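You operate a simulated robot arm through the tools that you are given. There is no shell and no other tool. Be economical: measure what you need, move in short steps, check, and stop when the job is done.

You are at the controls of a simulated robot arm. One attempt, no reset.

Task
Fetch the blue water bottle and stand it on top of the small parcel. Fetch the pink sign card and set it on top of the filmed menu board. Fetch the purple water pot and set it on the grey work mat. Put the blue foam tile on the top of the print stand. Fetch the yellow duster and set it on the service bench shelf. Take the button blank and put it on the green index pack. Do these in any order. Set down upright: blue water bottle, purple water pot.
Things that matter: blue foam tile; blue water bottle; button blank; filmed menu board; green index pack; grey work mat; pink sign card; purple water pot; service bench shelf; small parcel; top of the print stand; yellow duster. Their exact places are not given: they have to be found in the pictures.

Only the result counts: the job must be done as asked and must still hold three seconds after the hand-in. Knocking over, shifting, dropping, spilling or breaking anything else fails it.

Robot
A 7-joint arm with a fingered hand on a trunk, on a base that drives. Base frame: it is fixed to the floor where the robot stands at the start and does not move with it; the origin is under the middle of the robot, x ahead of it, y to its left, z up; the surface under the hand at the start is at about z = 0.84. Lengths are in m, angles in degrees, forces in N, time in s.
Its first joint turns from -166.0 to 166.0 degrees. Places, roughly: blue foam tile [2.75, 0.25, 0.75]; blue water bottle [0.5, 0, 1]; button blank (5x5x4 cm) [3.7, -0.4, 0.9]; filmed menu board [2, 0, 0.75]; green index pack (10x13x2 cm) [1.2, -0.4, 0.9]; grey work mat [1.5, -0.4, 0.9]; pink sign card [2, -0.5, 1]; purple water pot (8x8x8 cm) [2.3, -0.1, 0.9]; service bench shelf [-1.5, -2.1, 0.3]; small parcel (8x11x8 cm) [0.6, -0.4, 0.9]; top of the print stand [-0.6, -2, 0.8]; yellow duster (9x6x4 cm) [2.8, 0, 0.9]. Payload 3.7 kg.
Tool frame: the origin (TCP) lies between the finger pads and is the grasp point; the fingertips stand 0.025 m ahead of it; z points along the fingers, y is the line along which they close. Largest opening 0.088 m; the body of the gripper starts 0.029 m behind the TCP. The gripper is a hand of 5 fingers: y runs from the thumb to the fingers, the wrist lies at [-0.013, -0.106, -0.174] in the tool frame, and closing takes about 1.5 s.
Orientation is told as [roll, pitch, yaw] about the base's x, y, z axes, in that order, counted from this pose: with the fingers straight down and the wrist toward the robot, the tool's x, y and z point along [0, 1, 0], [1, 0, 0] and [0, 0, -1] of the base frame.

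Tools
- The arm moves only by the tool move_arm. Its argument "increments" is a list of rows, each a list of 6 numbers: the shift along the tool's x, y, z in units of 250 mm (1.0 is 250 mm), then the turn, a rotation vector about the tool's x, y, z in units of 60 degrees (1.0 is 60 degrees). In form: [[x, y, z, rx, ry, rz], ...]. A call has 1 to 10 rows; each row is the pose to reach, as a shift and turn from the pose commanded when the call began, along the tool's axes at that moment. "gripper" is the gripper command, from -1 (shut) to 1 (fully open), values between in proportion, set as the call begins (left out, the last holds). A call with a number of a shift or a turn outside -1 to 1 is refused whole. A row lasts 0.2 s, in which the tool goes at most 0.05 m and 8.6 degrees; a call with a longer step from one row to the next is refused whole, and so is a gripper value outside its range. Where a pose cannot be reached the arm comes as near as it can. A force on the tool above 40 N (or 10 N above the force at the start of the call, whichever is more), or a blocked arm, ends the call early, and 0.2 s more pass. The fingers move at their own pace (about 0.108 m/s each) and stop on an object; they squeeze with about 23 N. The grip force told is the motor's: it shows also when the fingers shut on nothing. Time passes only in rows, and 0.2 s behind the last, so rows that repeat a pose let the fingers close. The reply holds the time, the measured pose of the TCP, the force on the tool along the base axes, the opening and the grip force, in the units named above and with some noise, with the torque about the TCP (base axes, N m) and any sound that the robot's microphone picked up, and new pictures: "show" is both (left out), scene, wrist or none.
- Cameras (640 x 400 px; columns grow to the right, rows downward): "scene" is now at [0.1673, 0.1644, 1.3066]; the picture's right is [-0.68, -0.74, 0.00], its down [-0.36, 0.33, -0.87] and it looks along [0.64, -0.59, -0.49] (base axes); focal length 290 px, centre (320, 200). "wrist" rides on the gripper at [0.059, -0.079, -0.105] in the tool frame; the picture's right is [-0.73, 0.32, -0.61], its down [-0.62, -0.68, 0.38] and it looks along [-0.29, 0.66, 0.70] (tool axes); focal length 234 px, centre (320, 200).
- steer(legs): drives the robot by 1 to 6 legs, each [ahead, left, turn to the left] in m, m and degrees, along the robot's own axes; the way and the turn of a leg run together, so that a leg with both is an arc; at most 1.5 m and 180 degrees a leg. The arm and the cameras ride along, it lands a little off, and it stops where it bumps. It gives what a move gives, and a new picture of the scene camera.
- curl_fingers(index, middle, ring, little, thumb_bend, thumb_turn): sets how far each is bent, from 0 (flat) to 1 (curled in); at 0.3 the hand is open as for a grip, at 0.7 the pads meet at the TCP. One left out holds its place. A second passes; each finger stops where it meets its share of the squeeze, and holds until it gets a number again. A gripper value or a shape takes the hand back. It gives what a move gives, with no picture; readings hold the bend of each and the force on index, middle, ring, little, thumb and palm. thumb_turn goes from beside the hand (0) to across from the fingers (1), as for a grip.
- hand_shape(shape): the hand has 5 fingers and takes this shape, open, in about a second: jaw (thumb against the fingers, like two jaws); tri (thumb and two fingers); tip (a fingertip pinch); poke (one finger out to press); point (the index stretched); flat (the hand flat); cup (the hand cupped); fist (a fist). The gripper value then closes the fingers along that shape, each until it touches; the sizes above hold for jaw. It gives what a move gives, with no picture.
- aim_head(pan, tilt): turns the head with the scene camera to pan (to the left, within 120 degrees either way) and tilt (down, from -29 to 69), counted from straight ahead of the robot. It gives what a move gives, and a new picture of the scene camera.
- locate(camera, pixels): for up to 12 pixels [column, row] of the newest picture of that camera ("zoom" is the newest enlarged one), the place [x, y, z] in the base frame of the surface seen there, good to about 0.002 m, but the place of the scene camera against the robot may be out by one fixed shift of up to 0.012 m in any direction. The clock stands still meanwhile.
- zoom(camera, box): a new picture of the part [left, top, right, bottom] of that camera's present view, enlarged. The clock stands still meanwhile.
- hand_in(): hands the job in; it is judged then, once.

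Keep the steps short. Do not move on a guess: measure, check each grasp and each placing, and mend mistakes. In all there are 124 turns and 260 pictures (those below and enlarged ones count). Leave the gripper open and the arm clear of the work at the hand-in unless told otherwise, and finish with a single line.

The tools are called after "Call:" by a JSON object that holds its "op" and its "data". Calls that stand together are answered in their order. move_arm: Moves the arm, as the interface text tells. Its arguments: {"type":"object","properties":{"increments":{"type":"array","items":{"type":"array","items":{"type":"number"}}},"gripper":{"type":"number"},"show":{"type":"string","enum":["both","scene","wrist","none"]}},"required":["increments"]} The other tools are called the same way: hand_shape (shape) gives the hand a shape; curl_fingers (index, middle, ring, little, thumb_bend, thumb_turn) moves the fingers one by one; steer (legs) drives the base; aim_head (pan, tilt) turns the head that bears the scene camera; locate (camera, pixels) gives the place of the surface under pixels of a picture; zoom (camera, box) takes an enlarged picture of a part of a camera's view; hand_in () hands the job in.

At the start:

```text
clock: 0.0
tcp_pos: [0.7529, -0.2089, 1.1506]
orientation: [0.1, 0.0, 0.1]
wrist_force: [0.2, 0.1, -0.1]
wrist_torque: [0.01, -0.03, -0.02]
opening: 0.0873
grasp_force: 0.1
shape: jaw
bend: [0.3, 0.3, 0.3, 0.3, 0.3, 0.98]
finger forces: [0.0, 0.1, 0.0, 0.1, 0.1, 0.1]
robot x, y, heading: [-0.0063, 0.0011, -0.1]
head pan, tilt: [-42.7, 29.1]
```

scene: 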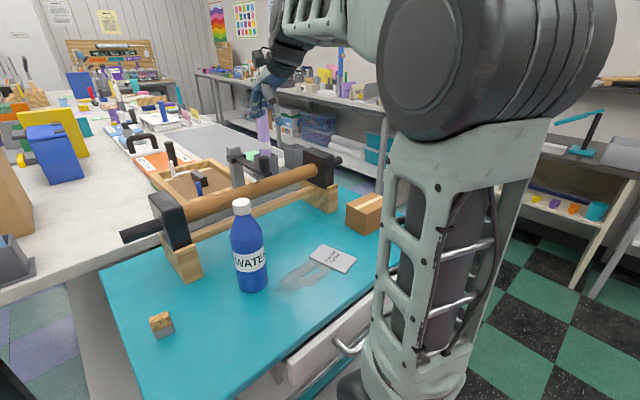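
wrist: 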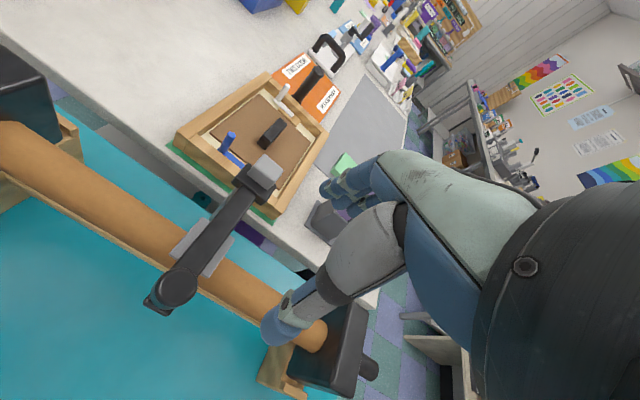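

I see the bottle at (248,250) and the parcel at (365,212). I'll measure both.

Call:
{"op": "locate", "data": {"camera": "scene", "pixels": [[242, 204], [246, 225], [252, 288], [238, 275], [264, 275], [362, 203], [350, 207], [378, 200], [366, 218], [130, 350], [285, 190], [330, 258]]}}

Call:
{"op": "zoom", "data": {"camera": "scene", "box": [200, 140, 400, 300]}}

```text
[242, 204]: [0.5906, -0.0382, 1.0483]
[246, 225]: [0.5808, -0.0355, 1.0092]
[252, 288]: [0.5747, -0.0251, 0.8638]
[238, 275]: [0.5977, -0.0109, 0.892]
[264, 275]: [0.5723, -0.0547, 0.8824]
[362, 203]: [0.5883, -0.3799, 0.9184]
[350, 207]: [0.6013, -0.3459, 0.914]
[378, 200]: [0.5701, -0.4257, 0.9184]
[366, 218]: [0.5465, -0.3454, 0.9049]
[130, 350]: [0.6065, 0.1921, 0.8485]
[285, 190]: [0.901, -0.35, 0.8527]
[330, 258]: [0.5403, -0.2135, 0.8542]
```

```text
2.50 times, centred on (300, 220) of scene
```

zoom: 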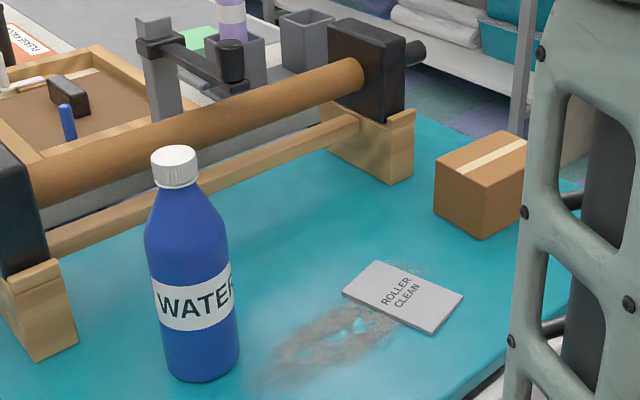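

Table reads about 0.85 through the scene camera, so there is a bias. I'll move the hand back toward (0.50,-0.10,1.18) so that the wrist camera sees the bottle and parcel, and compare.

Call:
{"op": "move_arm", "data": {"increments": [[0.073, -0.167, -0.02, 0, 0, 0], [0.145, -0.333, -0.04, 0, 0, 0], [0.218, -0.5, -0.06, 0, 0, 0], [0.291, -0.667, -0.08, 0, 0, 0], [0.363, -0.833, -0.1, 0, 0, 0], [0.436, -1.0, -0.12, 0, 0, 0]]}}

```text
clock: 1.4
tcp_pos: [0.5023, -0.0979, 1.1813]
orientation: [0.0, 0.1, 0.1]
wrist_force: [0.8, -0.4, 0.9]
wrist_torque: [0.0, 0.0, -0.02]
opening: 0.0877
grasp_force: 0.2
shape: jaw
bend: [0.3, 0.3, 0.3, 0.3, 0.3, 0.98]
finger forces: [0.0, 0.0, 0.0, 0.1, 0.1, 0.0]
robot x, y, heading: [-0.0009, -0.0022, -0.1]
head pan, tilt: [-42.7, 29.1]
```

scene: 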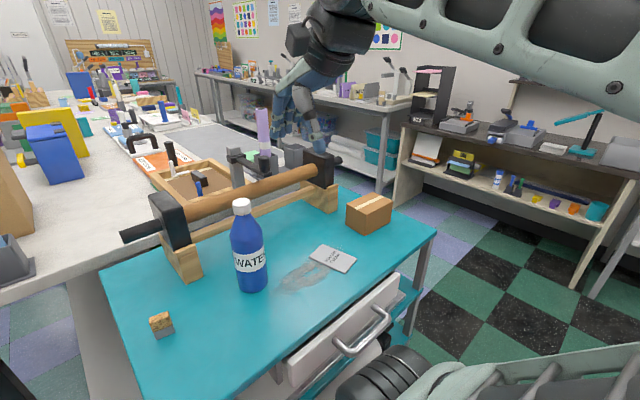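
wrist: 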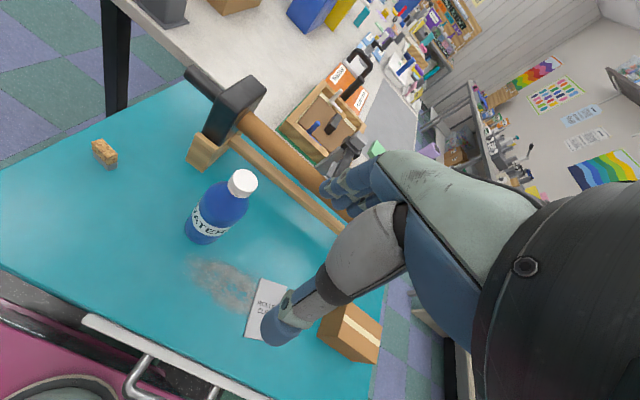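

Both views now show bottle and parcel. I'll measure the same features in both cameras.

Call:
{"op": "locate", "data": {"camera": "wrist", "pixels": [[243, 180], [236, 178], [250, 182], [205, 215], [345, 306], [380, 342], [376, 361], [332, 322], [355, 335], [120, 220], [105, 141], [117, 155]]}}

Call:
{"op": "locate", "data": {"camera": "scene", "pixels": [[242, 203], [236, 203], [249, 203], [366, 191], [391, 203], [363, 213], [348, 204], [368, 203], [164, 290], [152, 316], [167, 313], [346, 271]]}}

Call:
{"op": "zoom", "data": {"camera": "wrist", "box": [160, 150, 400, 370]}}

Call:
{"op": "zoom", "data": {"camera": "scene", "box": [220, 170, 420, 295]}}

```text
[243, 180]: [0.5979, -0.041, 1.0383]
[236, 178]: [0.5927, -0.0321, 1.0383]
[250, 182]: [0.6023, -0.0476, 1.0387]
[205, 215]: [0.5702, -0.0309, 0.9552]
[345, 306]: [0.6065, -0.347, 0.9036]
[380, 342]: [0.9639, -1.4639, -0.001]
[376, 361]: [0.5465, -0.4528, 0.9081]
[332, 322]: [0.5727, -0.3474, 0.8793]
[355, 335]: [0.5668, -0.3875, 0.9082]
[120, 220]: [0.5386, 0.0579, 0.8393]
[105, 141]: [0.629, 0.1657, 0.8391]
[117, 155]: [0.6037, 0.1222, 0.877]
```

```text
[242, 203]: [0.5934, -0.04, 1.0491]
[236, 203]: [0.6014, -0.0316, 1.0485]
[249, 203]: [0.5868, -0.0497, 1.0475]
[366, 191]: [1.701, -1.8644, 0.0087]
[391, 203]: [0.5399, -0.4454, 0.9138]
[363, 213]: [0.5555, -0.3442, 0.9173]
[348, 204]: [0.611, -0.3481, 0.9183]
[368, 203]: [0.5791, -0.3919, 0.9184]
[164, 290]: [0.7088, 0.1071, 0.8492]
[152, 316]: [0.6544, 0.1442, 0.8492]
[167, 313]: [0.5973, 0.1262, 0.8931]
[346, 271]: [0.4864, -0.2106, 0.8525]
```

```text
1.82 times, centred on (280, 260) of wrist
```

zoom: 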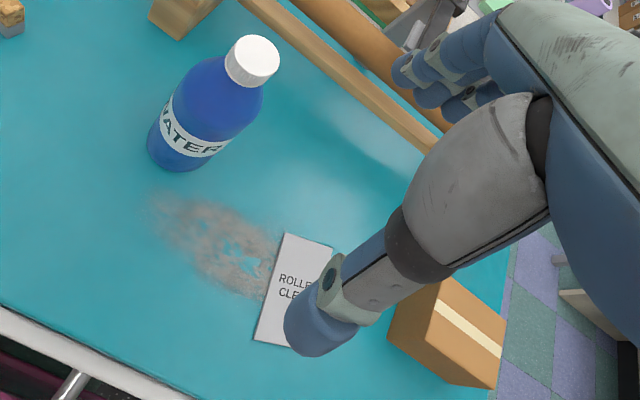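

```text
3.20 times, centred on (320, 232) of scene
```

zoom: 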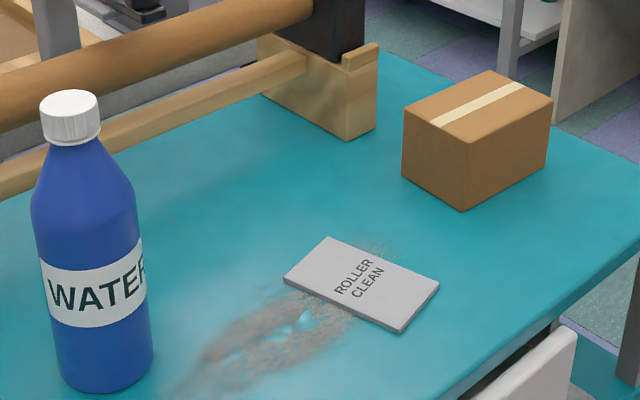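

Call:
{"op": "locate", "data": {"camera": "zoom", "pixels": [[408, 108], [491, 73], [549, 99], [464, 140], [478, 105], [43, 110], [98, 110], [70, 98], [72, 142], [54, 138]]}}

```text
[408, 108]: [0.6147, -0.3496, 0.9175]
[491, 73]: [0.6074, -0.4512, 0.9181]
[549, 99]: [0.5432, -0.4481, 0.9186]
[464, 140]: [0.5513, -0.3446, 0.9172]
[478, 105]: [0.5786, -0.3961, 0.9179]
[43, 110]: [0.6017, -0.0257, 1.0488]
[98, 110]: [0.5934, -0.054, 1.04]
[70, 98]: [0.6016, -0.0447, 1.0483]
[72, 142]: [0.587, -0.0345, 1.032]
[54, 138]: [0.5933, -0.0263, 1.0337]
```

Wrist camera: cap centre ≈(0.599,-0.042), top 1.038; parcel centre ≈(0.582,-0.398), top 0.908 (scene bias ≈(-0.003,0,+0.010)). Next I go above the cap at z 1.10.

Call:
{"op": "move_arm", "data": {"increments": [[0.075, 0.129, 0.08, 0, 0, 0], [0.15, 0.258, 0.16, 0, 0, 0], [0.224, 0.387, 0.24, 0, 0, 0], [0.224, 0.387, 0.325, 0, 0, 0]]}}

```text
clock: 2.4
tcp_pos: [0.5996, -0.0409, 1.0995]
orientation: [0.0, 0.1, 0.0]
wrist_force: [0.4, 0.1, -0.1]
wrist_torque: [-0.02, 0.01, -0.01]
opening: 0.0879
grasp_force: 0.1
shape: jaw
bend: [0.3, 0.3, 0.3, 0.3, 0.3, 0.98]
finger forces: [0.0, 0.1, 0.0, 0.0, 0.0, 0.0]
robot x, y, heading: [0.0033, 0.0006, 0.2]
head pan, tilt: [-42.7, 29.1]
```

scene: 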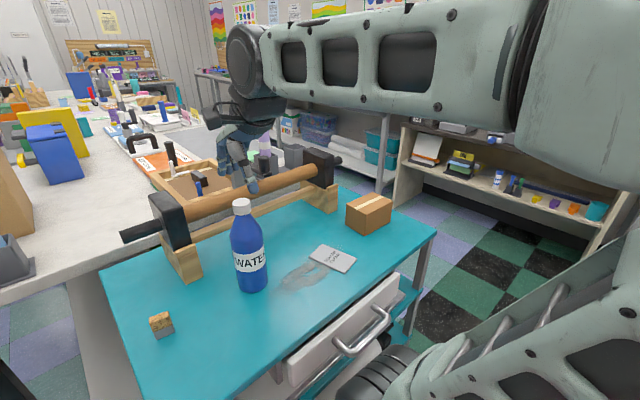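
wrist: 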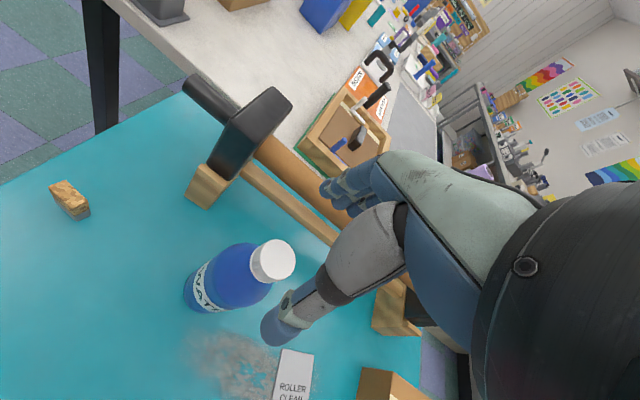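

Call:
{"op": "zoom", "data": {"camera": "wrist", "box": [220, 200, 380, 300]}}

Call:
{"op": "locate", "data": {"camera": "wrist", "pixels": [[276, 257], [260, 258], [293, 258], [277, 243], [276, 276]]}}

```text
4.00 times, centred on (300, 250) of wrist
```

zoom: 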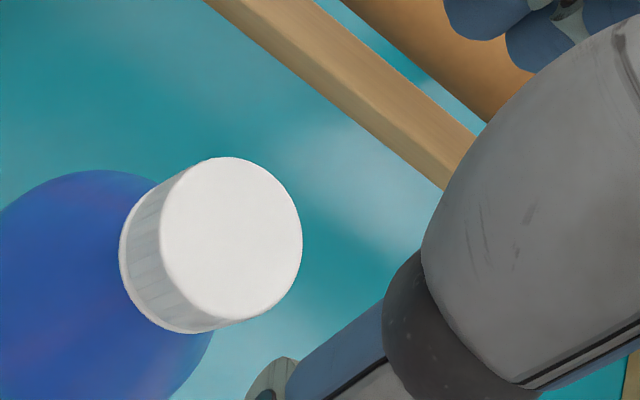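

```text
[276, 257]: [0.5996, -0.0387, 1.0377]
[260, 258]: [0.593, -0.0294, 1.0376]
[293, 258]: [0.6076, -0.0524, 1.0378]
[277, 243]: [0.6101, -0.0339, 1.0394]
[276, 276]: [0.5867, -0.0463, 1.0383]
```

Cap centre ≈(0.599,-0.041) — the hand is right above. Down to z≈1.028 and then close.

Call:
{"op": "move_arm", "data": {"increments": [[0, 0, 0.1, 0, 0, 0], [0, 0, 0.2, 0, 0, 0], [0, 0, 0.286, 0, 0, 0]], "show": "wrist"}}

Call:
{"op": "move_arm", "data": {"increments": [[0, 0, 0, 0, 0, 0], [0, 0, 0, 0, 0, 0], [0, 0, 0, 0, 0, 0], [0, 0, 0, 0, 0, 0], [0, 0, 0, 0, 0, 0], [0, 0, 0, 0, 0, 0], [0, 0, 0, 0, 0, 0], [0, 0, 0, 0, 0, 0]], "gripper": -1}}

```text
clock: 3.2
tcp_pos: [0.6002, -0.0423, 1.0288]
orientation: [0.0, 0.0, 0.0]
wrist_force: [-0.3, -0.2, 0.1]
wrist_torque: [-0.01, 0.01, -0.01]
opening: 0.088
grasp_force: 0.0
shape: jaw
bend: [0.3, 0.3, 0.3, 0.3, 0.3, 0.98]
finger forces: [0.0, 0.0, 0.0, 0.1, 0.0, 0.0]
robot x, y, heading: [-0.0025, 0.0007, 0.1]
head pan, tilt: [-42.7, 29.1]
```

wrist: 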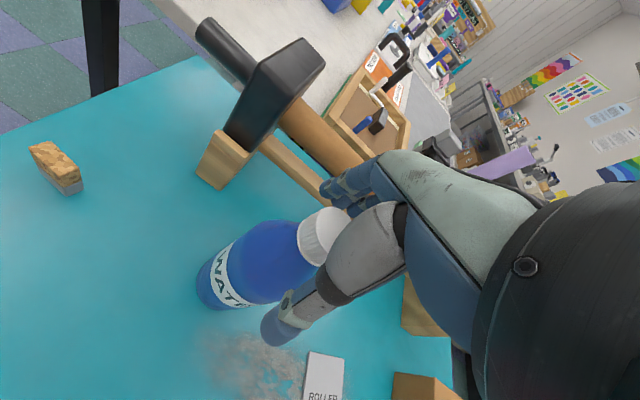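

```text
clock: 5.0
tcp_pos: [0.5999, -0.0436, 1.0288]
orientation: [0.0, 0.1, 0.0]
wrist_force: [-0.6, -1.2, 0.0]
wrist_torque: [0.01, -0.01, -0.02]
opening: 0.0248
grasp_force: 23.2
shape: jaw
bend: [0.74, 0.56, 0.62, 0.59, 0.75, 1.0]
finger forces: [12.6, 6.5, 0.0, 0.0, 19.0, 0.1]
robot x, y, heading: [-0.0027, 0.0014, -0.2]
head pan, tilt: [-42.7, 29.1]
```

scene: 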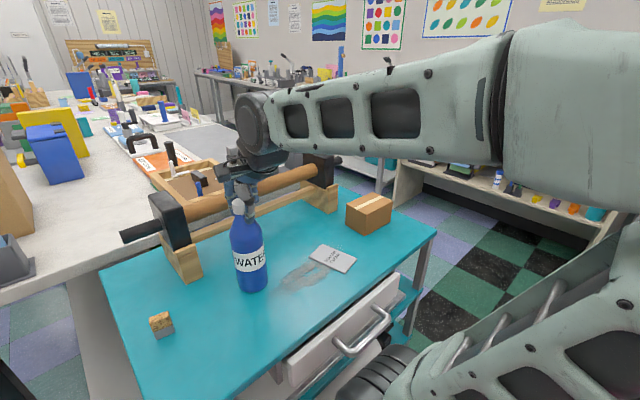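
wrist: 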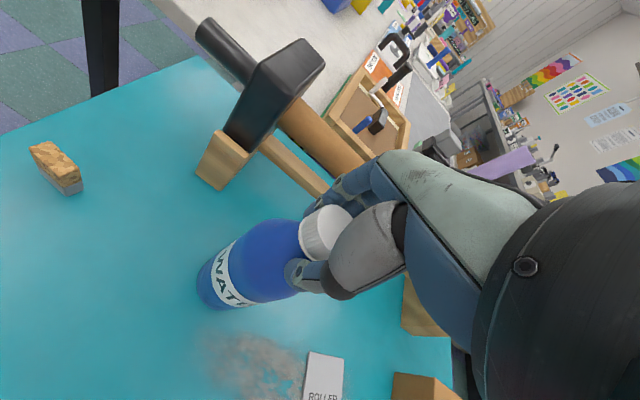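

Gripped (19 N thumb, 19 N fingers). Lift 0.11 m and check.

Call:
{"op": "move_arm", "data": {"increments": [[0, 0, -0.1, 0, 0, 0], [0, 0, -0.2, 0, 0, 0], [0, 0, -0.3, 0, 0, 0], [0, 0, -0.44, 0, 0, 0], [0, 0, -0.44, 0, 0, 0]]}}

```text
clock: 6.2
tcp_pos: [0.6003, -0.0426, 1.1389]
orientation: [0.0, 0.0, 0.0]
wrist_force: [-0.2, 1.0, -3.6]
wrist_torque: [0.02, 0.0, -0.01]
opening: 0.0245
grasp_force: 22.8
shape: jaw
bend: [0.74, 0.56, 0.62, 0.59, 0.75, 1.0]
finger forces: [12.5, 6.6, 0.0, 0.0, 18.7, 0.0]
robot x, y, heading: [0.0001, -0.0042, -0.1]
head pan, tilt: [-42.7, 29.1]
```

scene: 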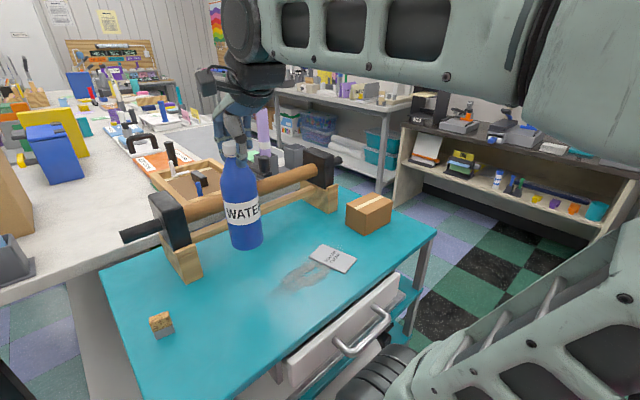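
wrist: 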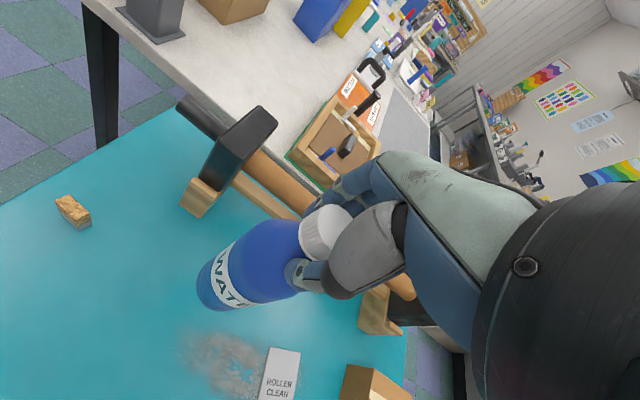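

Call:
{"op": "locate", "data": {"camera": "scene", "pixels": [[328, 170], [331, 180], [338, 205], [330, 213], [290, 185], [322, 160], [315, 195]]}}

```text
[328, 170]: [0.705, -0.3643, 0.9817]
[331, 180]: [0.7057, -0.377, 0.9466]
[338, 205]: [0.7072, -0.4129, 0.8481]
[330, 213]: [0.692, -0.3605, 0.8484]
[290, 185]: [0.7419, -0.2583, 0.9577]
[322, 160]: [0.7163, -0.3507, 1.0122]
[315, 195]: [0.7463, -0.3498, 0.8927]
```

The roller stand is at x ≥ 0.69, so the way along y at x≈0.59 is free. I carry the bottle over the parcel.

Call:
{"op": "move_arm", "data": {"increments": [[-0.18, -0.01, 0, 0, 0, 0], [-0.36, -0.02, 0, 0, 0, 0], [-0.54, -0.03, 0, 0, 0, 0], [-0.72, -0.04, 0, 0, 0, 0], [-0.9, -0.05, 0, 0, 0, 0]], "show": "none"}}

Call:
{"op": "move_arm", "data": {"increments": [[-0.18, -0.006, 0, 0, 0, 0], [-0.36, -0.012, 0, 0, 0, 0], [-0.526, -0.018, 0, 0, 0, 0], [-0.526, -0.018, 0, 0, 0, 0]]}}

```text
clock: 7.4
tcp_pos: [0.5869, -0.2683, 1.1371]
orientation: [0.0, 0.0, 0.0]
wrist_force: [-1.2, -0.7, -4.2]
wrist_torque: [-0.07, -0.04, -0.03]
opening: 0.0243
grasp_force: 22.8
shape: jaw
bend: [0.74, 0.56, 0.62, 0.59, 0.75, 1.0]
finger forces: [12.2, 8.2, 0.0, 0.1, 18.9, 0.0]
robot x, y, heading: [0.001, 0.0034, 0.2]
head pan, tilt: [-42.7, 29.1]
```

```text
clock: 8.4
tcp_pos: [0.5833, -0.4, 1.1388]
orientation: [0.0, 0.0, -0.1]
wrist_force: [-0.5, 1.0, -4.9]
wrist_torque: [0.07, -0.01, 0.03]
opening: 0.0241
grasp_force: 23.3
shape: jaw
bend: [0.74, 0.56, 0.62, 0.59, 0.75, 1.0]
finger forces: [13.5, 7.0, 0.0, 0.1, 18.4, 0.0]
robot x, y, heading: [0.0018, 0.0012, -0.1]
head pan, tilt: [-42.7, 29.1]
```

scene: 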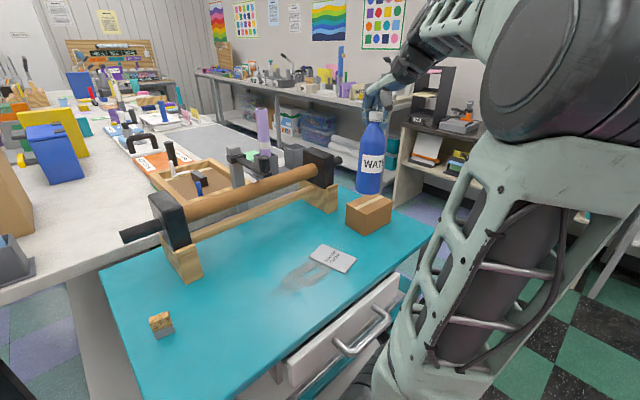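
wrist: 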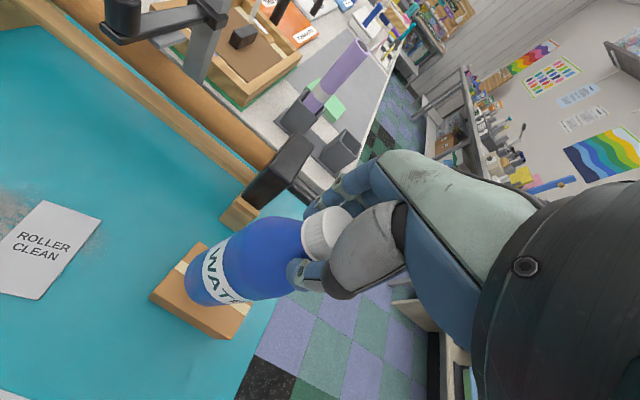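

Bottle is over the parcel. Lower 0.041 m gently.

Call:
{"op": "move_arm", "data": {"increments": [[0, 0, 0.08, 0, 0, 0], [0, 0, 0.13, 0, 0, 0], [0, 0, 0.15, 0, 0, 0], [0, 0, 0.16, 0, 0, 0], [0, 0, 0.166, 0, 0, 0]]}}

```text
clock: 9.6
tcp_pos: [0.5818, -0.4003, 1.0984]
orientation: [-0.1, -0.3, -0.1]
wrist_force: [-0.8, -2.6, 18.3]
wrist_torque: [-0.11, -0.06, -0.01]
opening: 0.0253
grasp_force: 22.8
shape: jaw
bend: [0.74, 0.55, 0.62, 0.59, 0.75, 1.0]
finger forces: [13.2, 10.3, 0.1, 0.1, 23.3, 0.0]
robot x, y, heading: [-0.0012, -0.0025, 0.1]
head pan, tilt: [-42.7, 29.1]
```

scene: 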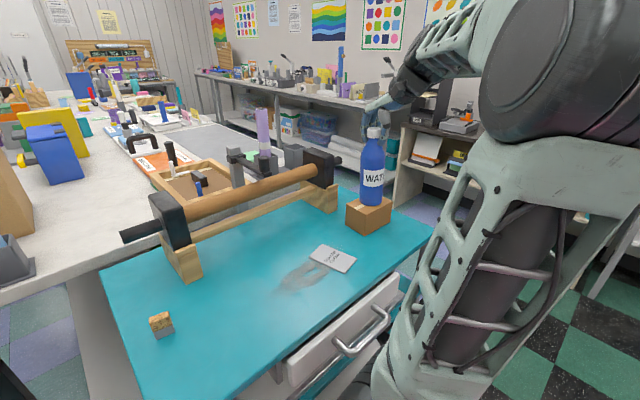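
wrist: 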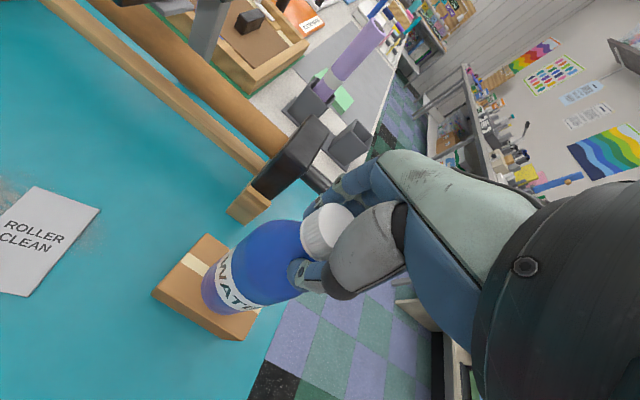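

Contact (18 N). Ease up 3 mm, then open, then go straight up.

Call:
{"op": "move_arm", "data": {"increments": [[0, 0, -0.008, 0, 0, 0], [0, 0, -0.008, 0, 0, 0]], "show": "none"}}

Call:
{"op": "move_arm", "data": {"increments": [[0, 0, 0, 0, 0, 0], [0, 0, 0, 0, 0, 0], [0, 0, 0, 0, 0, 0], [0, 0, 0, 0, 0, 0], [0, 0, 0, 0, 0, 0], [0, 0, -0.06, 0, 0, 0], [0, 0, -0.2, 0, 0, 0], [0, 0, -0.38, 0, 0, 0]], "gripper": 1}}

```text
clock: 10.2
tcp_pos: [0.5831, -0.3993, 1.0991]
orientation: [-0.1, 0.0, 0.0]
wrist_force: [-1.6, -2.5, 11.4]
wrist_torque: [-0.07, -0.02, -0.01]
opening: 0.0252
grasp_force: 22.5
shape: jaw
bend: [0.74, 0.55, 0.62, 0.59, 0.75, 1.0]
finger forces: [13.4, 10.1, 0.1, 0.0, 22.6, 0.0]
robot x, y, heading: [0.0023, 0.0003, -0.2]
head pan, tilt: [-42.7, 29.1]
```

```text
clock: 12.0
tcp_pos: [0.5821, -0.4003, 1.1959]
orientation: [0.0, 0.1, -0.1]
wrist_force: [0.0, -0.1, 0.5]
wrist_torque: [0.02, -0.01, 0.0]
opening: 0.0876
grasp_force: 0.1
shape: jaw
bend: [0.3, 0.3, 0.3, 0.3, 0.3, 0.98]
finger forces: [0.1, 0.0, 0.0, 0.0, 0.0, 0.0]
robot x, y, heading: [0.0002, -0.0041, 0.1]
head pan, tilt: [-42.7, 29.1]
```

scene: 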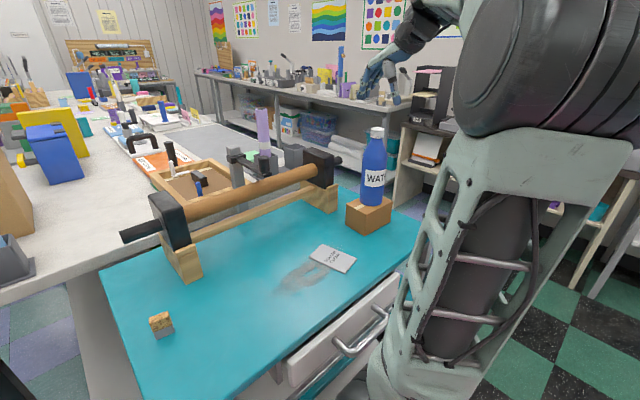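
wrist: 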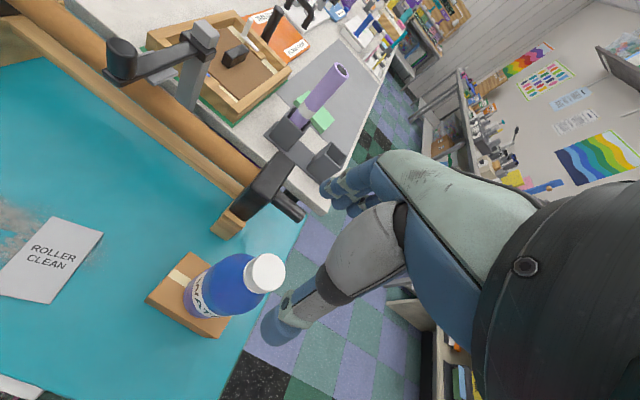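

The bottle stands upright on the parcel. Now raise and pull in the arm, then look around for the route.

Call:
{"op": "move_arm", "data": {"increments": [[0, 0, -0.15, 0, 0, 0], [0, 0, -0.3, 0, 0, 0], [0, 0, -0.45, 0, 0, 0], [0.07, -0.15, -0.5, 0, 0, 0], [0.14, -0.3, -0.5, 0, 0, 0], [0.21, -0.45, -0.5, 0, 0, 0], [0.28, -0.6, -0.5, 0, 0, 0]], "show": "none"}}

Call:
{"op": "aim_head", "data": {"pan": -85, "tilt": 25}}

Call:
{"op": "aim_head", "data": {"pan": -15, "tilt": 20}}

```text
clock: 13.6
tcp_pos: [0.4333, -0.3295, 1.3167]
orientation: [0.0, 0.1, -0.1]
wrist_force: [0.8, 0.2, -0.5]
wrist_torque: [0.03, 0.07, 0.02]
opening: 0.0876
grasp_force: 0.0
shape: jaw
bend: [0.3, 0.3, 0.3, 0.3, 0.3, 0.98]
finger forces: [0.0, 0.0, 0.1, 0.1, 0.1, 0.0]
robot x, y, heading: [0.0017, -0.0005, -0.0]
head pan, tilt: [-42.7, 29.1]
```

```text
clock: 14.7
tcp_pos: [0.433, -0.3287, 1.3181]
orientation: [0.0, 0.0, 0.0]
wrist_force: [0.2, 0.1, 0.3]
wrist_torque: [0.0, 0.02, -0.01]
opening: 0.0879
grasp_force: 0.0
shape: jaw
bend: [0.3, 0.3, 0.3, 0.3, 0.3, 0.98]
finger forces: [0.0, 0.0, 0.0, 0.0, 0.0, 0.1]
robot x, y, heading: [0.0002, 0.0002, 0.1]
head pan, tilt: [-85.0, 25.0]
```

scene: 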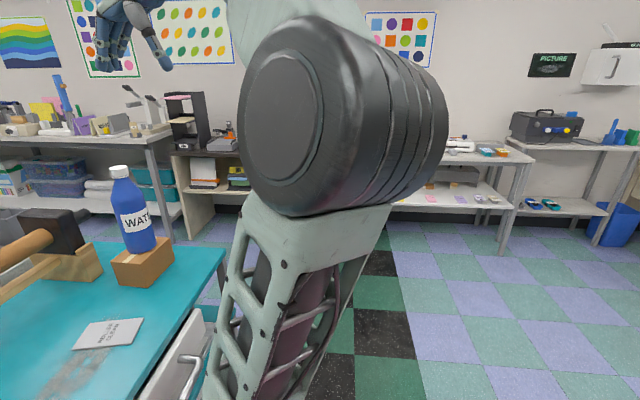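

```text
clock: 16.1
tcp_pos: [0.4339, -0.3293, 1.3189]
orientation: [0.0, 0.0, 0.1]
wrist_force: [-0.1, 0.3, 0.2]
wrist_torque: [-0.02, -0.01, -0.03]
opening: 0.0879
grasp_force: 0.0
shape: jaw
bend: [0.3, 0.3, 0.3, 0.3, 0.3, 0.98]
finger forces: [0.0, 0.0, 0.1, 0.0, 0.1, 0.0]
robot x, y, heading: [0.0016, 0.003, 0.0]
head pan, tilt: [-15.0, 20.0]
```

scene: 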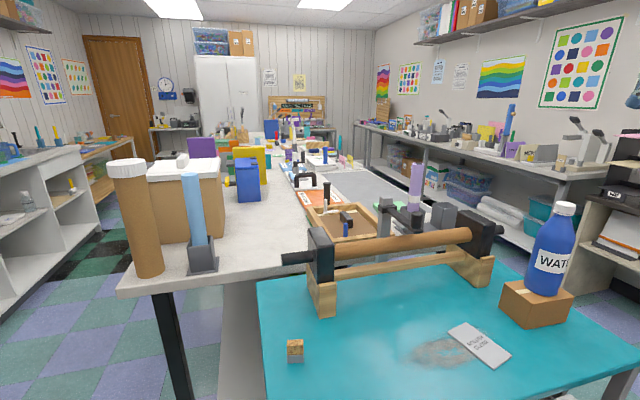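

Call:
{"op": "locate", "data": {"camera": "scene", "pixels": [[640, 345], [525, 262], [425, 186], [505, 230], [545, 285], [590, 175], [400, 145], [600, 270], [350, 140], [215, 270], [140, 290], [20, 300]]}}

Call:
{"op": "zoom", "data": {"camera": "scene", "box": [210, 80, 450, 240]}}

```text
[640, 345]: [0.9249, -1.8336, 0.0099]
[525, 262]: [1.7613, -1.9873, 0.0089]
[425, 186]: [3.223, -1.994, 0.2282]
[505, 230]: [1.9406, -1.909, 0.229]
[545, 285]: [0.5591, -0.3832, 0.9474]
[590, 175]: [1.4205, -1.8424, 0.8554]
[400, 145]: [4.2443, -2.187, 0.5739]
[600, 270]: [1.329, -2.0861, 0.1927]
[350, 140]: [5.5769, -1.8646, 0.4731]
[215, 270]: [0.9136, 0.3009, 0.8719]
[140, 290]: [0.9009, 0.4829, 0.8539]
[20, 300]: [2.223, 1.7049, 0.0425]
```

```text
2.50 times, centred on (330, 160) of scene
```

zoom: 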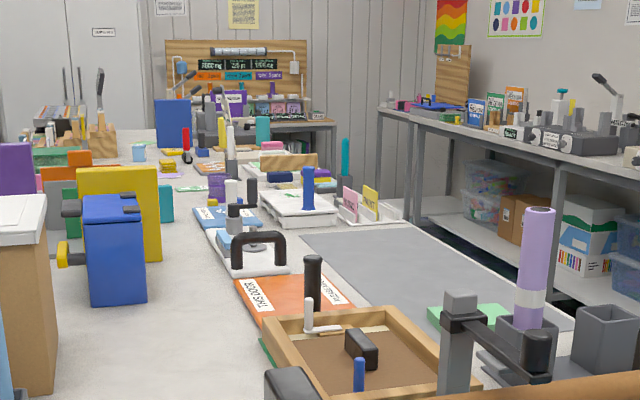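

Right aisle is free between bench edge and wall benches at y≈-1.84. I strafe right, drive ahead, then turn left to face the bench.

Call:
{"op": "steer", "data": {"legs": [[0, -1.15, 0], [1.3, 0, 0], [0.7, 0, 0], [0, 0, 90]]}}

Call:
{"op": "aim_head", "data": {"pan": 0, "tilt": 30}}

```text
clock: 35.4
tcp_pos: [2.3324, -0.6987, 1.3176]
orientation: [-0.1, 0.0, 90.6]
wrist_force: [0.5, -0.6, -0.1]
wrist_torque: [-0.04, -0.02, 0.01]
opening: 0.0878
grasp_force: 0.2
shape: jaw
bend: [0.3, 0.3, 0.3, 0.3, 0.3, 0.98]
finger forces: [0.0, 0.0, 0.0, 0.1, 0.0, 0.0]
robot x, y, heading: [2.0084, -1.1361, 90.7]
head pan, tilt: [-15.0, 20.0]
```

scene: 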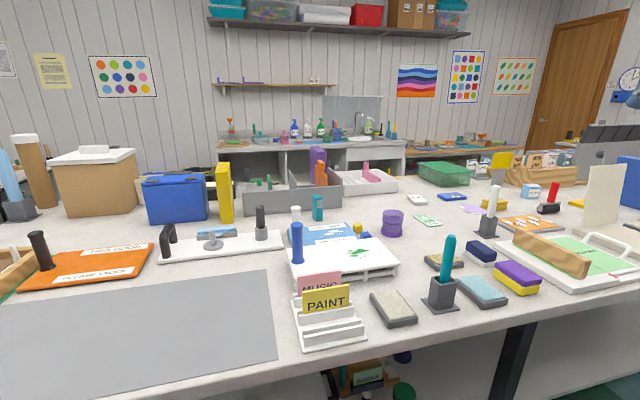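

```text
clock: 36.1
tcp_pos: [2.3316, -0.6981, 1.3183]
orientation: [0.0, 0.0, 90.6]
wrist_force: [-0.2, -0.3, 1.4]
wrist_torque: [0.0, 0.03, 0.01]
opening: 0.088
grasp_force: 0.0
shape: jaw
bend: [0.3, 0.3, 0.3, 0.3, 0.3, 0.98]
finger forces: [0.1, 0.1, 0.1, 0.0, 0.0, 0.1]
robot x, y, heading: [2.0103, -1.1357, 90.9]
head pan, tilt: [0.0, 30.0]
```

scene: 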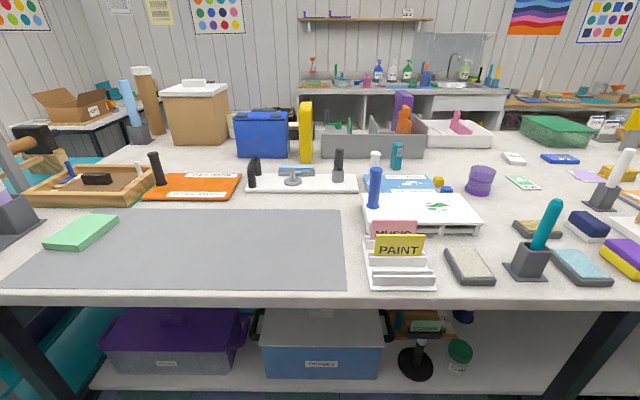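

Call:
{"op": "zoom", "data": {"camera": "scene", "box": [330, 140, 530, 300]}}

Call:
{"op": "zoom", "data": {"camera": "scene", "box": [480, 100, 640, 290]}}

Call:
{"op": "locate", "data": {"camera": "scene", "pixels": [[80, 230], [200, 250], [345, 285], [320, 296], [393, 230], [400, 250], [435, 210], [480, 172], [480, 195], [604, 170], [560, 158], [522, 182]]}}

```text
2.50 times, centred on (430, 220) of scene
```

zoom: 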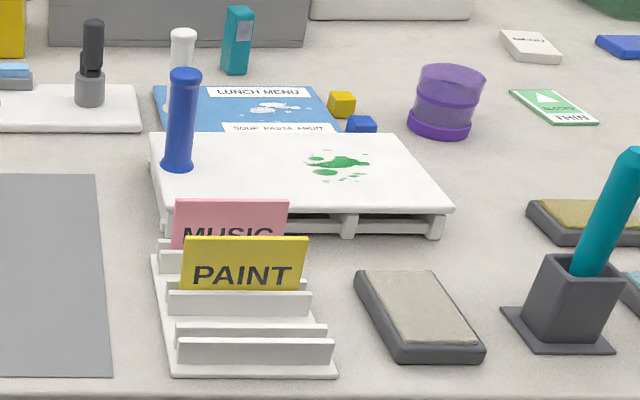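

```text
2.11 times, centred on (560, 195) of scene
```

zoom: 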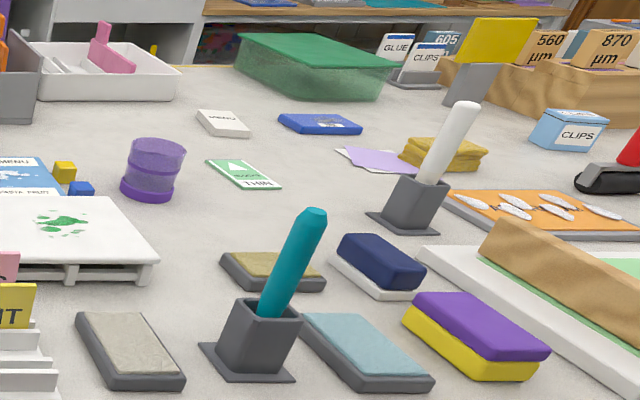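

```text
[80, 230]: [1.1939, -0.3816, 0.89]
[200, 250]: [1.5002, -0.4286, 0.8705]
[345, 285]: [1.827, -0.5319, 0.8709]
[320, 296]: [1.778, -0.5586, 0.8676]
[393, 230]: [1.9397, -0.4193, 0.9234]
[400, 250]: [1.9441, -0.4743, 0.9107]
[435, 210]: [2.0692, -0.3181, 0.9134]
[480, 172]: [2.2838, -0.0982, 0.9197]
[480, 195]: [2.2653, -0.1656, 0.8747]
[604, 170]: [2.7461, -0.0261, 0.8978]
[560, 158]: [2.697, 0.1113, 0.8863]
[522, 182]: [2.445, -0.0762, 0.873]
```

Call:
{"op": "zoom", "data": {"camera": "scene", "box": [500, 140, 600, 200]}}

Call:
{"op": "zoom", "data": {"camera": "scene", "box": [340, 150, 460, 225]}}

Call:
{"op": "locate", "data": {"camera": "zoom", "pixels": [[200, 250], [330, 190], [220, 145], [480, 150], [500, 235], [300, 165], [280, 290], [600, 400], [350, 300], [300, 350], [60, 345]]}}

```text
6.40 times, centred on (550, 170) of scene
```

zoom: 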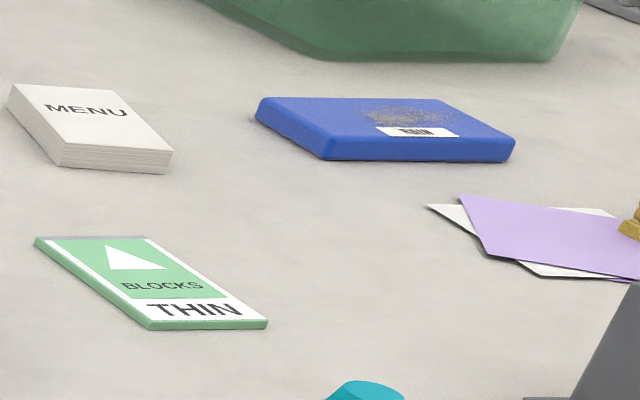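

```text
5.33 times, centred on (400, 188) of scene
```

zoom: 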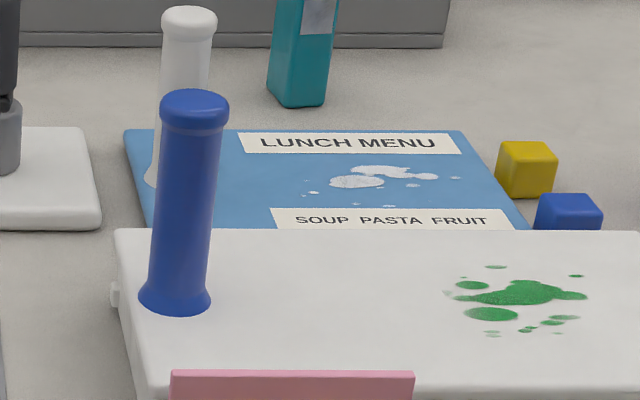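

```text
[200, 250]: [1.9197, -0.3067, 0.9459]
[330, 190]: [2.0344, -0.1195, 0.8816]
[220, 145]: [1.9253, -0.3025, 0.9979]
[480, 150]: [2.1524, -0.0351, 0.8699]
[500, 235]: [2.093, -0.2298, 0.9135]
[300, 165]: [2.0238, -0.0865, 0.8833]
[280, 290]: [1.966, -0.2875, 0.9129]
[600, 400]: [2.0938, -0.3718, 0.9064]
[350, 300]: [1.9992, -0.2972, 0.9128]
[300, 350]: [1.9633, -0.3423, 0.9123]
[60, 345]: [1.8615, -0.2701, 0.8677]
```

The tile (blue slab with barcode), pot, card, menu board, mat and pack are identified. I drive 0.17 m closer to the bench and look down more steeply.

Call:
{"op": "steer", "data": {"legs": [[0.17, 0, -0.7]]}}

Call:
{"op": "aim_head", "data": {"pan": 0, "tilt": 42}}

```text
clock: 37.6
tcp_pos: [2.3355, -0.531, 1.3174]
orientation: [0.1, 0.0, 89.8]
wrist_force: [0.1, 0.2, 0.1]
wrist_torque: [0.01, -0.03, 0.01]
opening: 0.0877
grasp_force: 0.0
shape: jaw
bend: [0.3, 0.3, 0.3, 0.3, 0.3, 0.98]
finger forces: [0.1, 0.0, 0.0, 0.0, 0.1, 0.0]
robot x, y, heading: [2.0055, -0.9652, 90.1]
head pan, tilt: [0.0, 30.0]
```

scene: 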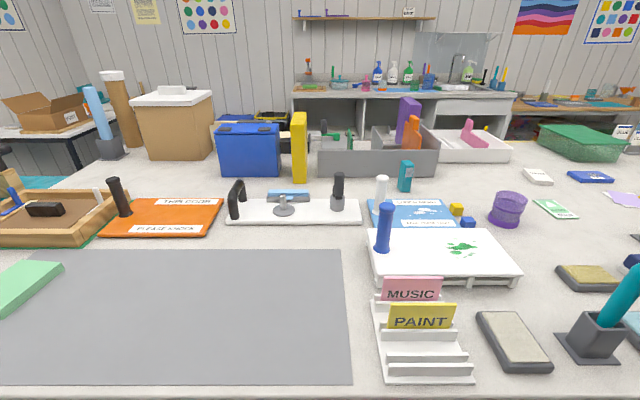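

```text
clock: 38.4
tcp_pos: [2.3361, -0.5318, 1.3187]
orientation: [0.0, 0.0, 89.9]
wrist_force: [0.8, 0.4, 0.2]
wrist_torque: [-0.02, 0.01, 0.01]
opening: 0.0877
grasp_force: 0.1
shape: jaw
bend: [0.3, 0.3, 0.3, 0.3, 0.3, 0.98]
finger forces: [0.1, 0.0, 0.0, 0.0, 0.0, 0.0]
robot x, y, heading: [2.0068, -0.9612, 89.9]
head pan, tilt: [0.0, 42.0]
```

scene: 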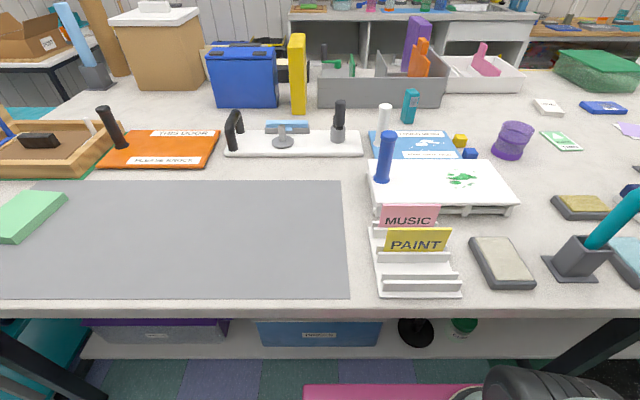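

Call:
{"op": "zoom", "data": {"camera": "scene", "box": [470, 105, 570, 168]}}

Call:
{"op": "locate", "data": {"camera": "zoom", "pixels": [[225, 130], [300, 110], [385, 135], [300, 150], [290, 330], [210, 280], [340, 300], [290, 220], [100, 380]]}}

Call:
{"op": "locate", "data": {"camera": "scene", "pixels": [[408, 208], [437, 207], [383, 207], [408, 228], [418, 240], [388, 240], [420, 229], [450, 230], [390, 240], [418, 260], [200, 200], [30, 215]]}}

Call:
{"op": "zoom", "data": {"camera": "scene", "box": [360, 170, 480, 300]}}

```text
6.35 times, centred on (520, 136) of scene
```

zoom: 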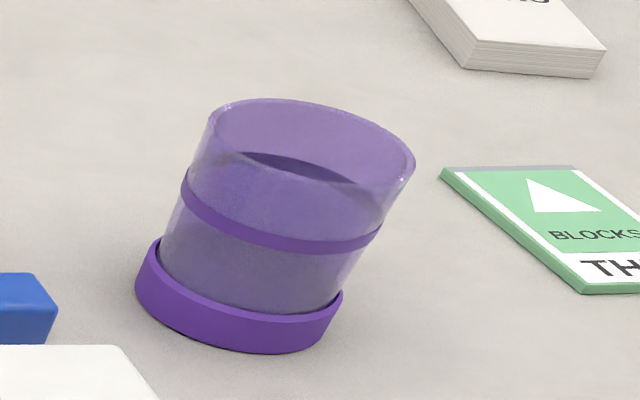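

```text
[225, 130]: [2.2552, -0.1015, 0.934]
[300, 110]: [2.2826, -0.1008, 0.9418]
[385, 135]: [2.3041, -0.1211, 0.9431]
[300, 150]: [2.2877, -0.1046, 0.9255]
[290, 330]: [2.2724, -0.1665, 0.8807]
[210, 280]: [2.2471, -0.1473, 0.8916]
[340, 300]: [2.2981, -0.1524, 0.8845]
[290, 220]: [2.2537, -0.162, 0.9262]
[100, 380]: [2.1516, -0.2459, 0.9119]
```

```text
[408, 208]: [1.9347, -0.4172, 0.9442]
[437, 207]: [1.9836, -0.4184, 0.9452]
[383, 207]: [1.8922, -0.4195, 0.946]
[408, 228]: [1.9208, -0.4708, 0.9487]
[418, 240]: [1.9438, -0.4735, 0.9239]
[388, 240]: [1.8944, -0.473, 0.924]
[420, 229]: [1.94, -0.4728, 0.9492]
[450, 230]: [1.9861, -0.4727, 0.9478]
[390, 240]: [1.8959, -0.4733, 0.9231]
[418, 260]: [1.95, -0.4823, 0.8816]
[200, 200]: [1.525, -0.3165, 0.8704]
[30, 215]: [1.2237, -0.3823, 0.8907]
```

```text
3.08 times, centred on (420, 235) of scene
```

zoom: 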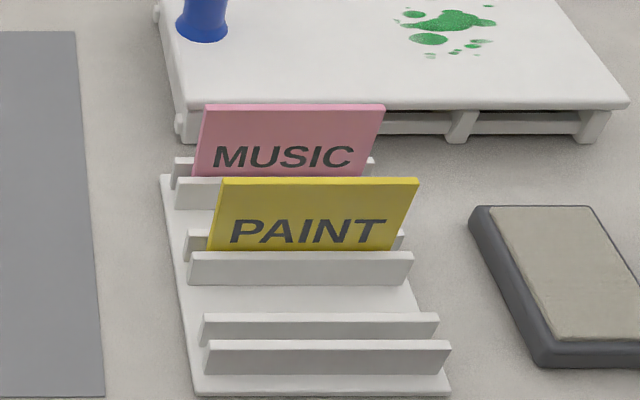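

Pot centre is near (2.28,-0.13), top ≈0.93, body narrower than base. I bring the hand to (2.25,-0.28,1.07) to measure it with the wrist camera.

Call:
{"op": "move_arm", "data": {"increments": [[0.043, 0.125, 0.125, 0, 0, 0], [0.086, 0.25, 0.25, 0, 0, 0], [0.129, 0.375, 0.375, 0, 0, 0], [0.172, 0.5, 0.5, 0, 0, 0], [0.215, 0.625, 0.625, 0, 0, 0], [0.258, 0.75, 0.75, 0, 0, 0], [0.301, 0.875, 0.875, 0, 0, 0], [0.344, 1.0, 1.0, 0, 0, 0]]}}

```text
clock: 40.1
tcp_pos: [2.2501, -0.2796, 1.0681]
orientation: [0.0, 0.0, 89.8]
wrist_force: [-0.2, -0.7, 0.6]
wrist_torque: [0.01, 0.0, -0.01]
opening: 0.0877
grasp_force: 0.1
shape: jaw
bend: [0.3, 0.3, 0.3, 0.3, 0.3, 0.98]
finger forces: [0.0, 0.1, 0.0, 0.0, 0.0, 0.0]
robot x, y, heading: [2.0028, -0.9606, 89.8]
head pan, tilt: [0.0, 42.0]
```

scene: 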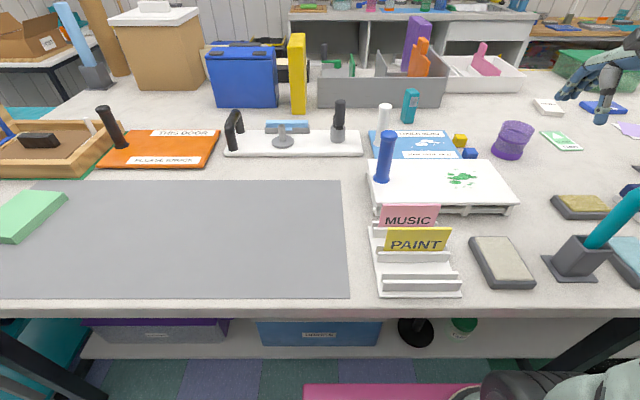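
wrist: 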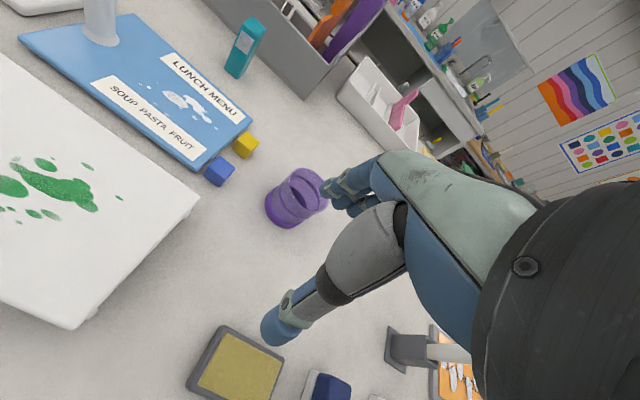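

Call:
{"op": "zoom", "data": {"camera": "wrist", "box": [230, 140, 360, 250]}}

Call:
{"op": "locate", "data": {"camera": "zoom", "pixels": [[295, 105], [225, 150], [390, 205], [290, 230], [250, 110], [350, 120], [390, 150], [180, 240], [250, 310], [175, 300], [100, 300]]}}

Call:
{"op": "locate", "data": {"camera": "wrist", "pixels": [[25, 38], [130, 15], [250, 122], [200, 168], [165, 100], [105, 90], [180, 75], [195, 205], [80, 320], [100, 40], [230, 360]]}}

```text
3.64 times, centred on (295, 195) of wrist
```

zoom: 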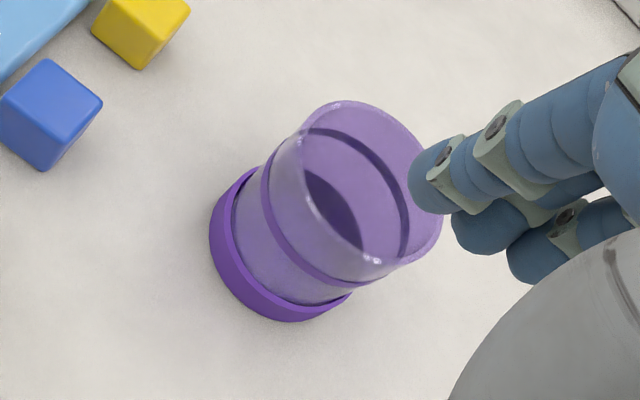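

```text
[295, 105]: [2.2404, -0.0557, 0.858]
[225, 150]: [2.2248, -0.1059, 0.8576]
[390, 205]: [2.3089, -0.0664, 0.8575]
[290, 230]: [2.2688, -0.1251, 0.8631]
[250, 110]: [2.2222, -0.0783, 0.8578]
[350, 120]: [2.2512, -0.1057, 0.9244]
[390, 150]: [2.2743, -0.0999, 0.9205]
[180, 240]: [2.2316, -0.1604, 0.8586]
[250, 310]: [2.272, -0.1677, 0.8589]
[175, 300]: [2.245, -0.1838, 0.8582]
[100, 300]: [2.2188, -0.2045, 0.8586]
```

```text
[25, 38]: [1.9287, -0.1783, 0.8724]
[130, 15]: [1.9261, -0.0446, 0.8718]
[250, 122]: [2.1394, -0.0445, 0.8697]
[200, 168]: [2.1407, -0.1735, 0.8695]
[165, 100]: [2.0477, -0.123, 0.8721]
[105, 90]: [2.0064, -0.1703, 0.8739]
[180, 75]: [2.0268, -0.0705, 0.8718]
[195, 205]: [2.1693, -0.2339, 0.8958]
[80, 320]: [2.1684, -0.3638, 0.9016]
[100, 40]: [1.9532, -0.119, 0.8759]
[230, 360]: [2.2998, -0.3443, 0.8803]
```

Call:
{"op": "locate", "data": {"camera": "zoom", "pixels": [[214, 235], [222, 265], [245, 295], [275, 312], [310, 314], [340, 302], [216, 205], [240, 270], [285, 300], [222, 195]]}}

Call:
{"op": "locate", "data": {"camera": "scene", "pixels": [[499, 129], [535, 131], [496, 150], [510, 158], [521, 156]]}}

```text
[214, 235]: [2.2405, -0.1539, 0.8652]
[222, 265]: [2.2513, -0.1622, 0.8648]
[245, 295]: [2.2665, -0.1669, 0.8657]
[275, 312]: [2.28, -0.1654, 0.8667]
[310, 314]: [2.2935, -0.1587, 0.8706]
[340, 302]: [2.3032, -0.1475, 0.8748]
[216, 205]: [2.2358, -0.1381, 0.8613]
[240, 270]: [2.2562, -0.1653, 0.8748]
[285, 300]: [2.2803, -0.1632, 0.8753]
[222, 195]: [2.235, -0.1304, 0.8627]
```

```text
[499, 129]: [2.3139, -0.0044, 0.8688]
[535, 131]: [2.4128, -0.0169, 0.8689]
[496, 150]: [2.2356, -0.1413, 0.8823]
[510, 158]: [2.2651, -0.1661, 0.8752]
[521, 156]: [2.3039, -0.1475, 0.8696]
```

Circle fit gives pot axis ≈(2.271,-0.1285), base R≈0.038. Bench 0.858, menu board x 1.925–2.14, y -0.178…-0.044, top 0.872. Now I move above the pot at z 1.03.

Call:
{"op": "move_arm", "data": {"increments": [[-0.021, 0.151, 0.04, 0, 0, 0], [-0.042, 0.302, 0.08, 0, 0, 0], [-0.063, 0.453, 0.12, 0, 0, 0], [-0.084, 0.604, 0.15, 0, 0, 0], [-0.084, 0.604, 0.15, 0, 0, 0]], "show": "wrist"}}

Call:
{"op": "zoom", "data": {"camera": "wrist", "box": [200, 170, 400, 330]}}

```text
clock: 41.4
tcp_pos: [2.2713, -0.1291, 1.0307]
orientation: [0.0, 0.0, 89.9]
wrist_force: [1.0, -0.7, 0.1]
wrist_torque: [-0.02, 0.05, -0.01]
opening: 0.0875
grasp_force: 0.1
shape: jaw
bend: [0.3, 0.3, 0.3, 0.3, 0.3, 0.98]
finger forces: [0.0, 0.0, 0.0, 0.0, 0.0, 0.0]
robot x, y, heading: [2.0065, -0.9683, 90.0]
head pan, tilt: [0.0, 42.0]
```

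wrist: 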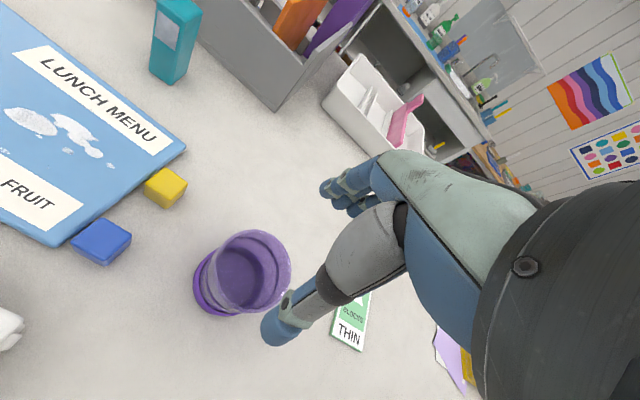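

```text
2.50 times, centred on (300, 250) of wrist
```

zoom: 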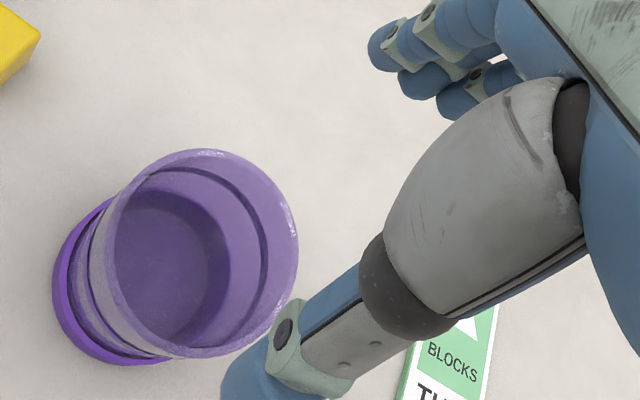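

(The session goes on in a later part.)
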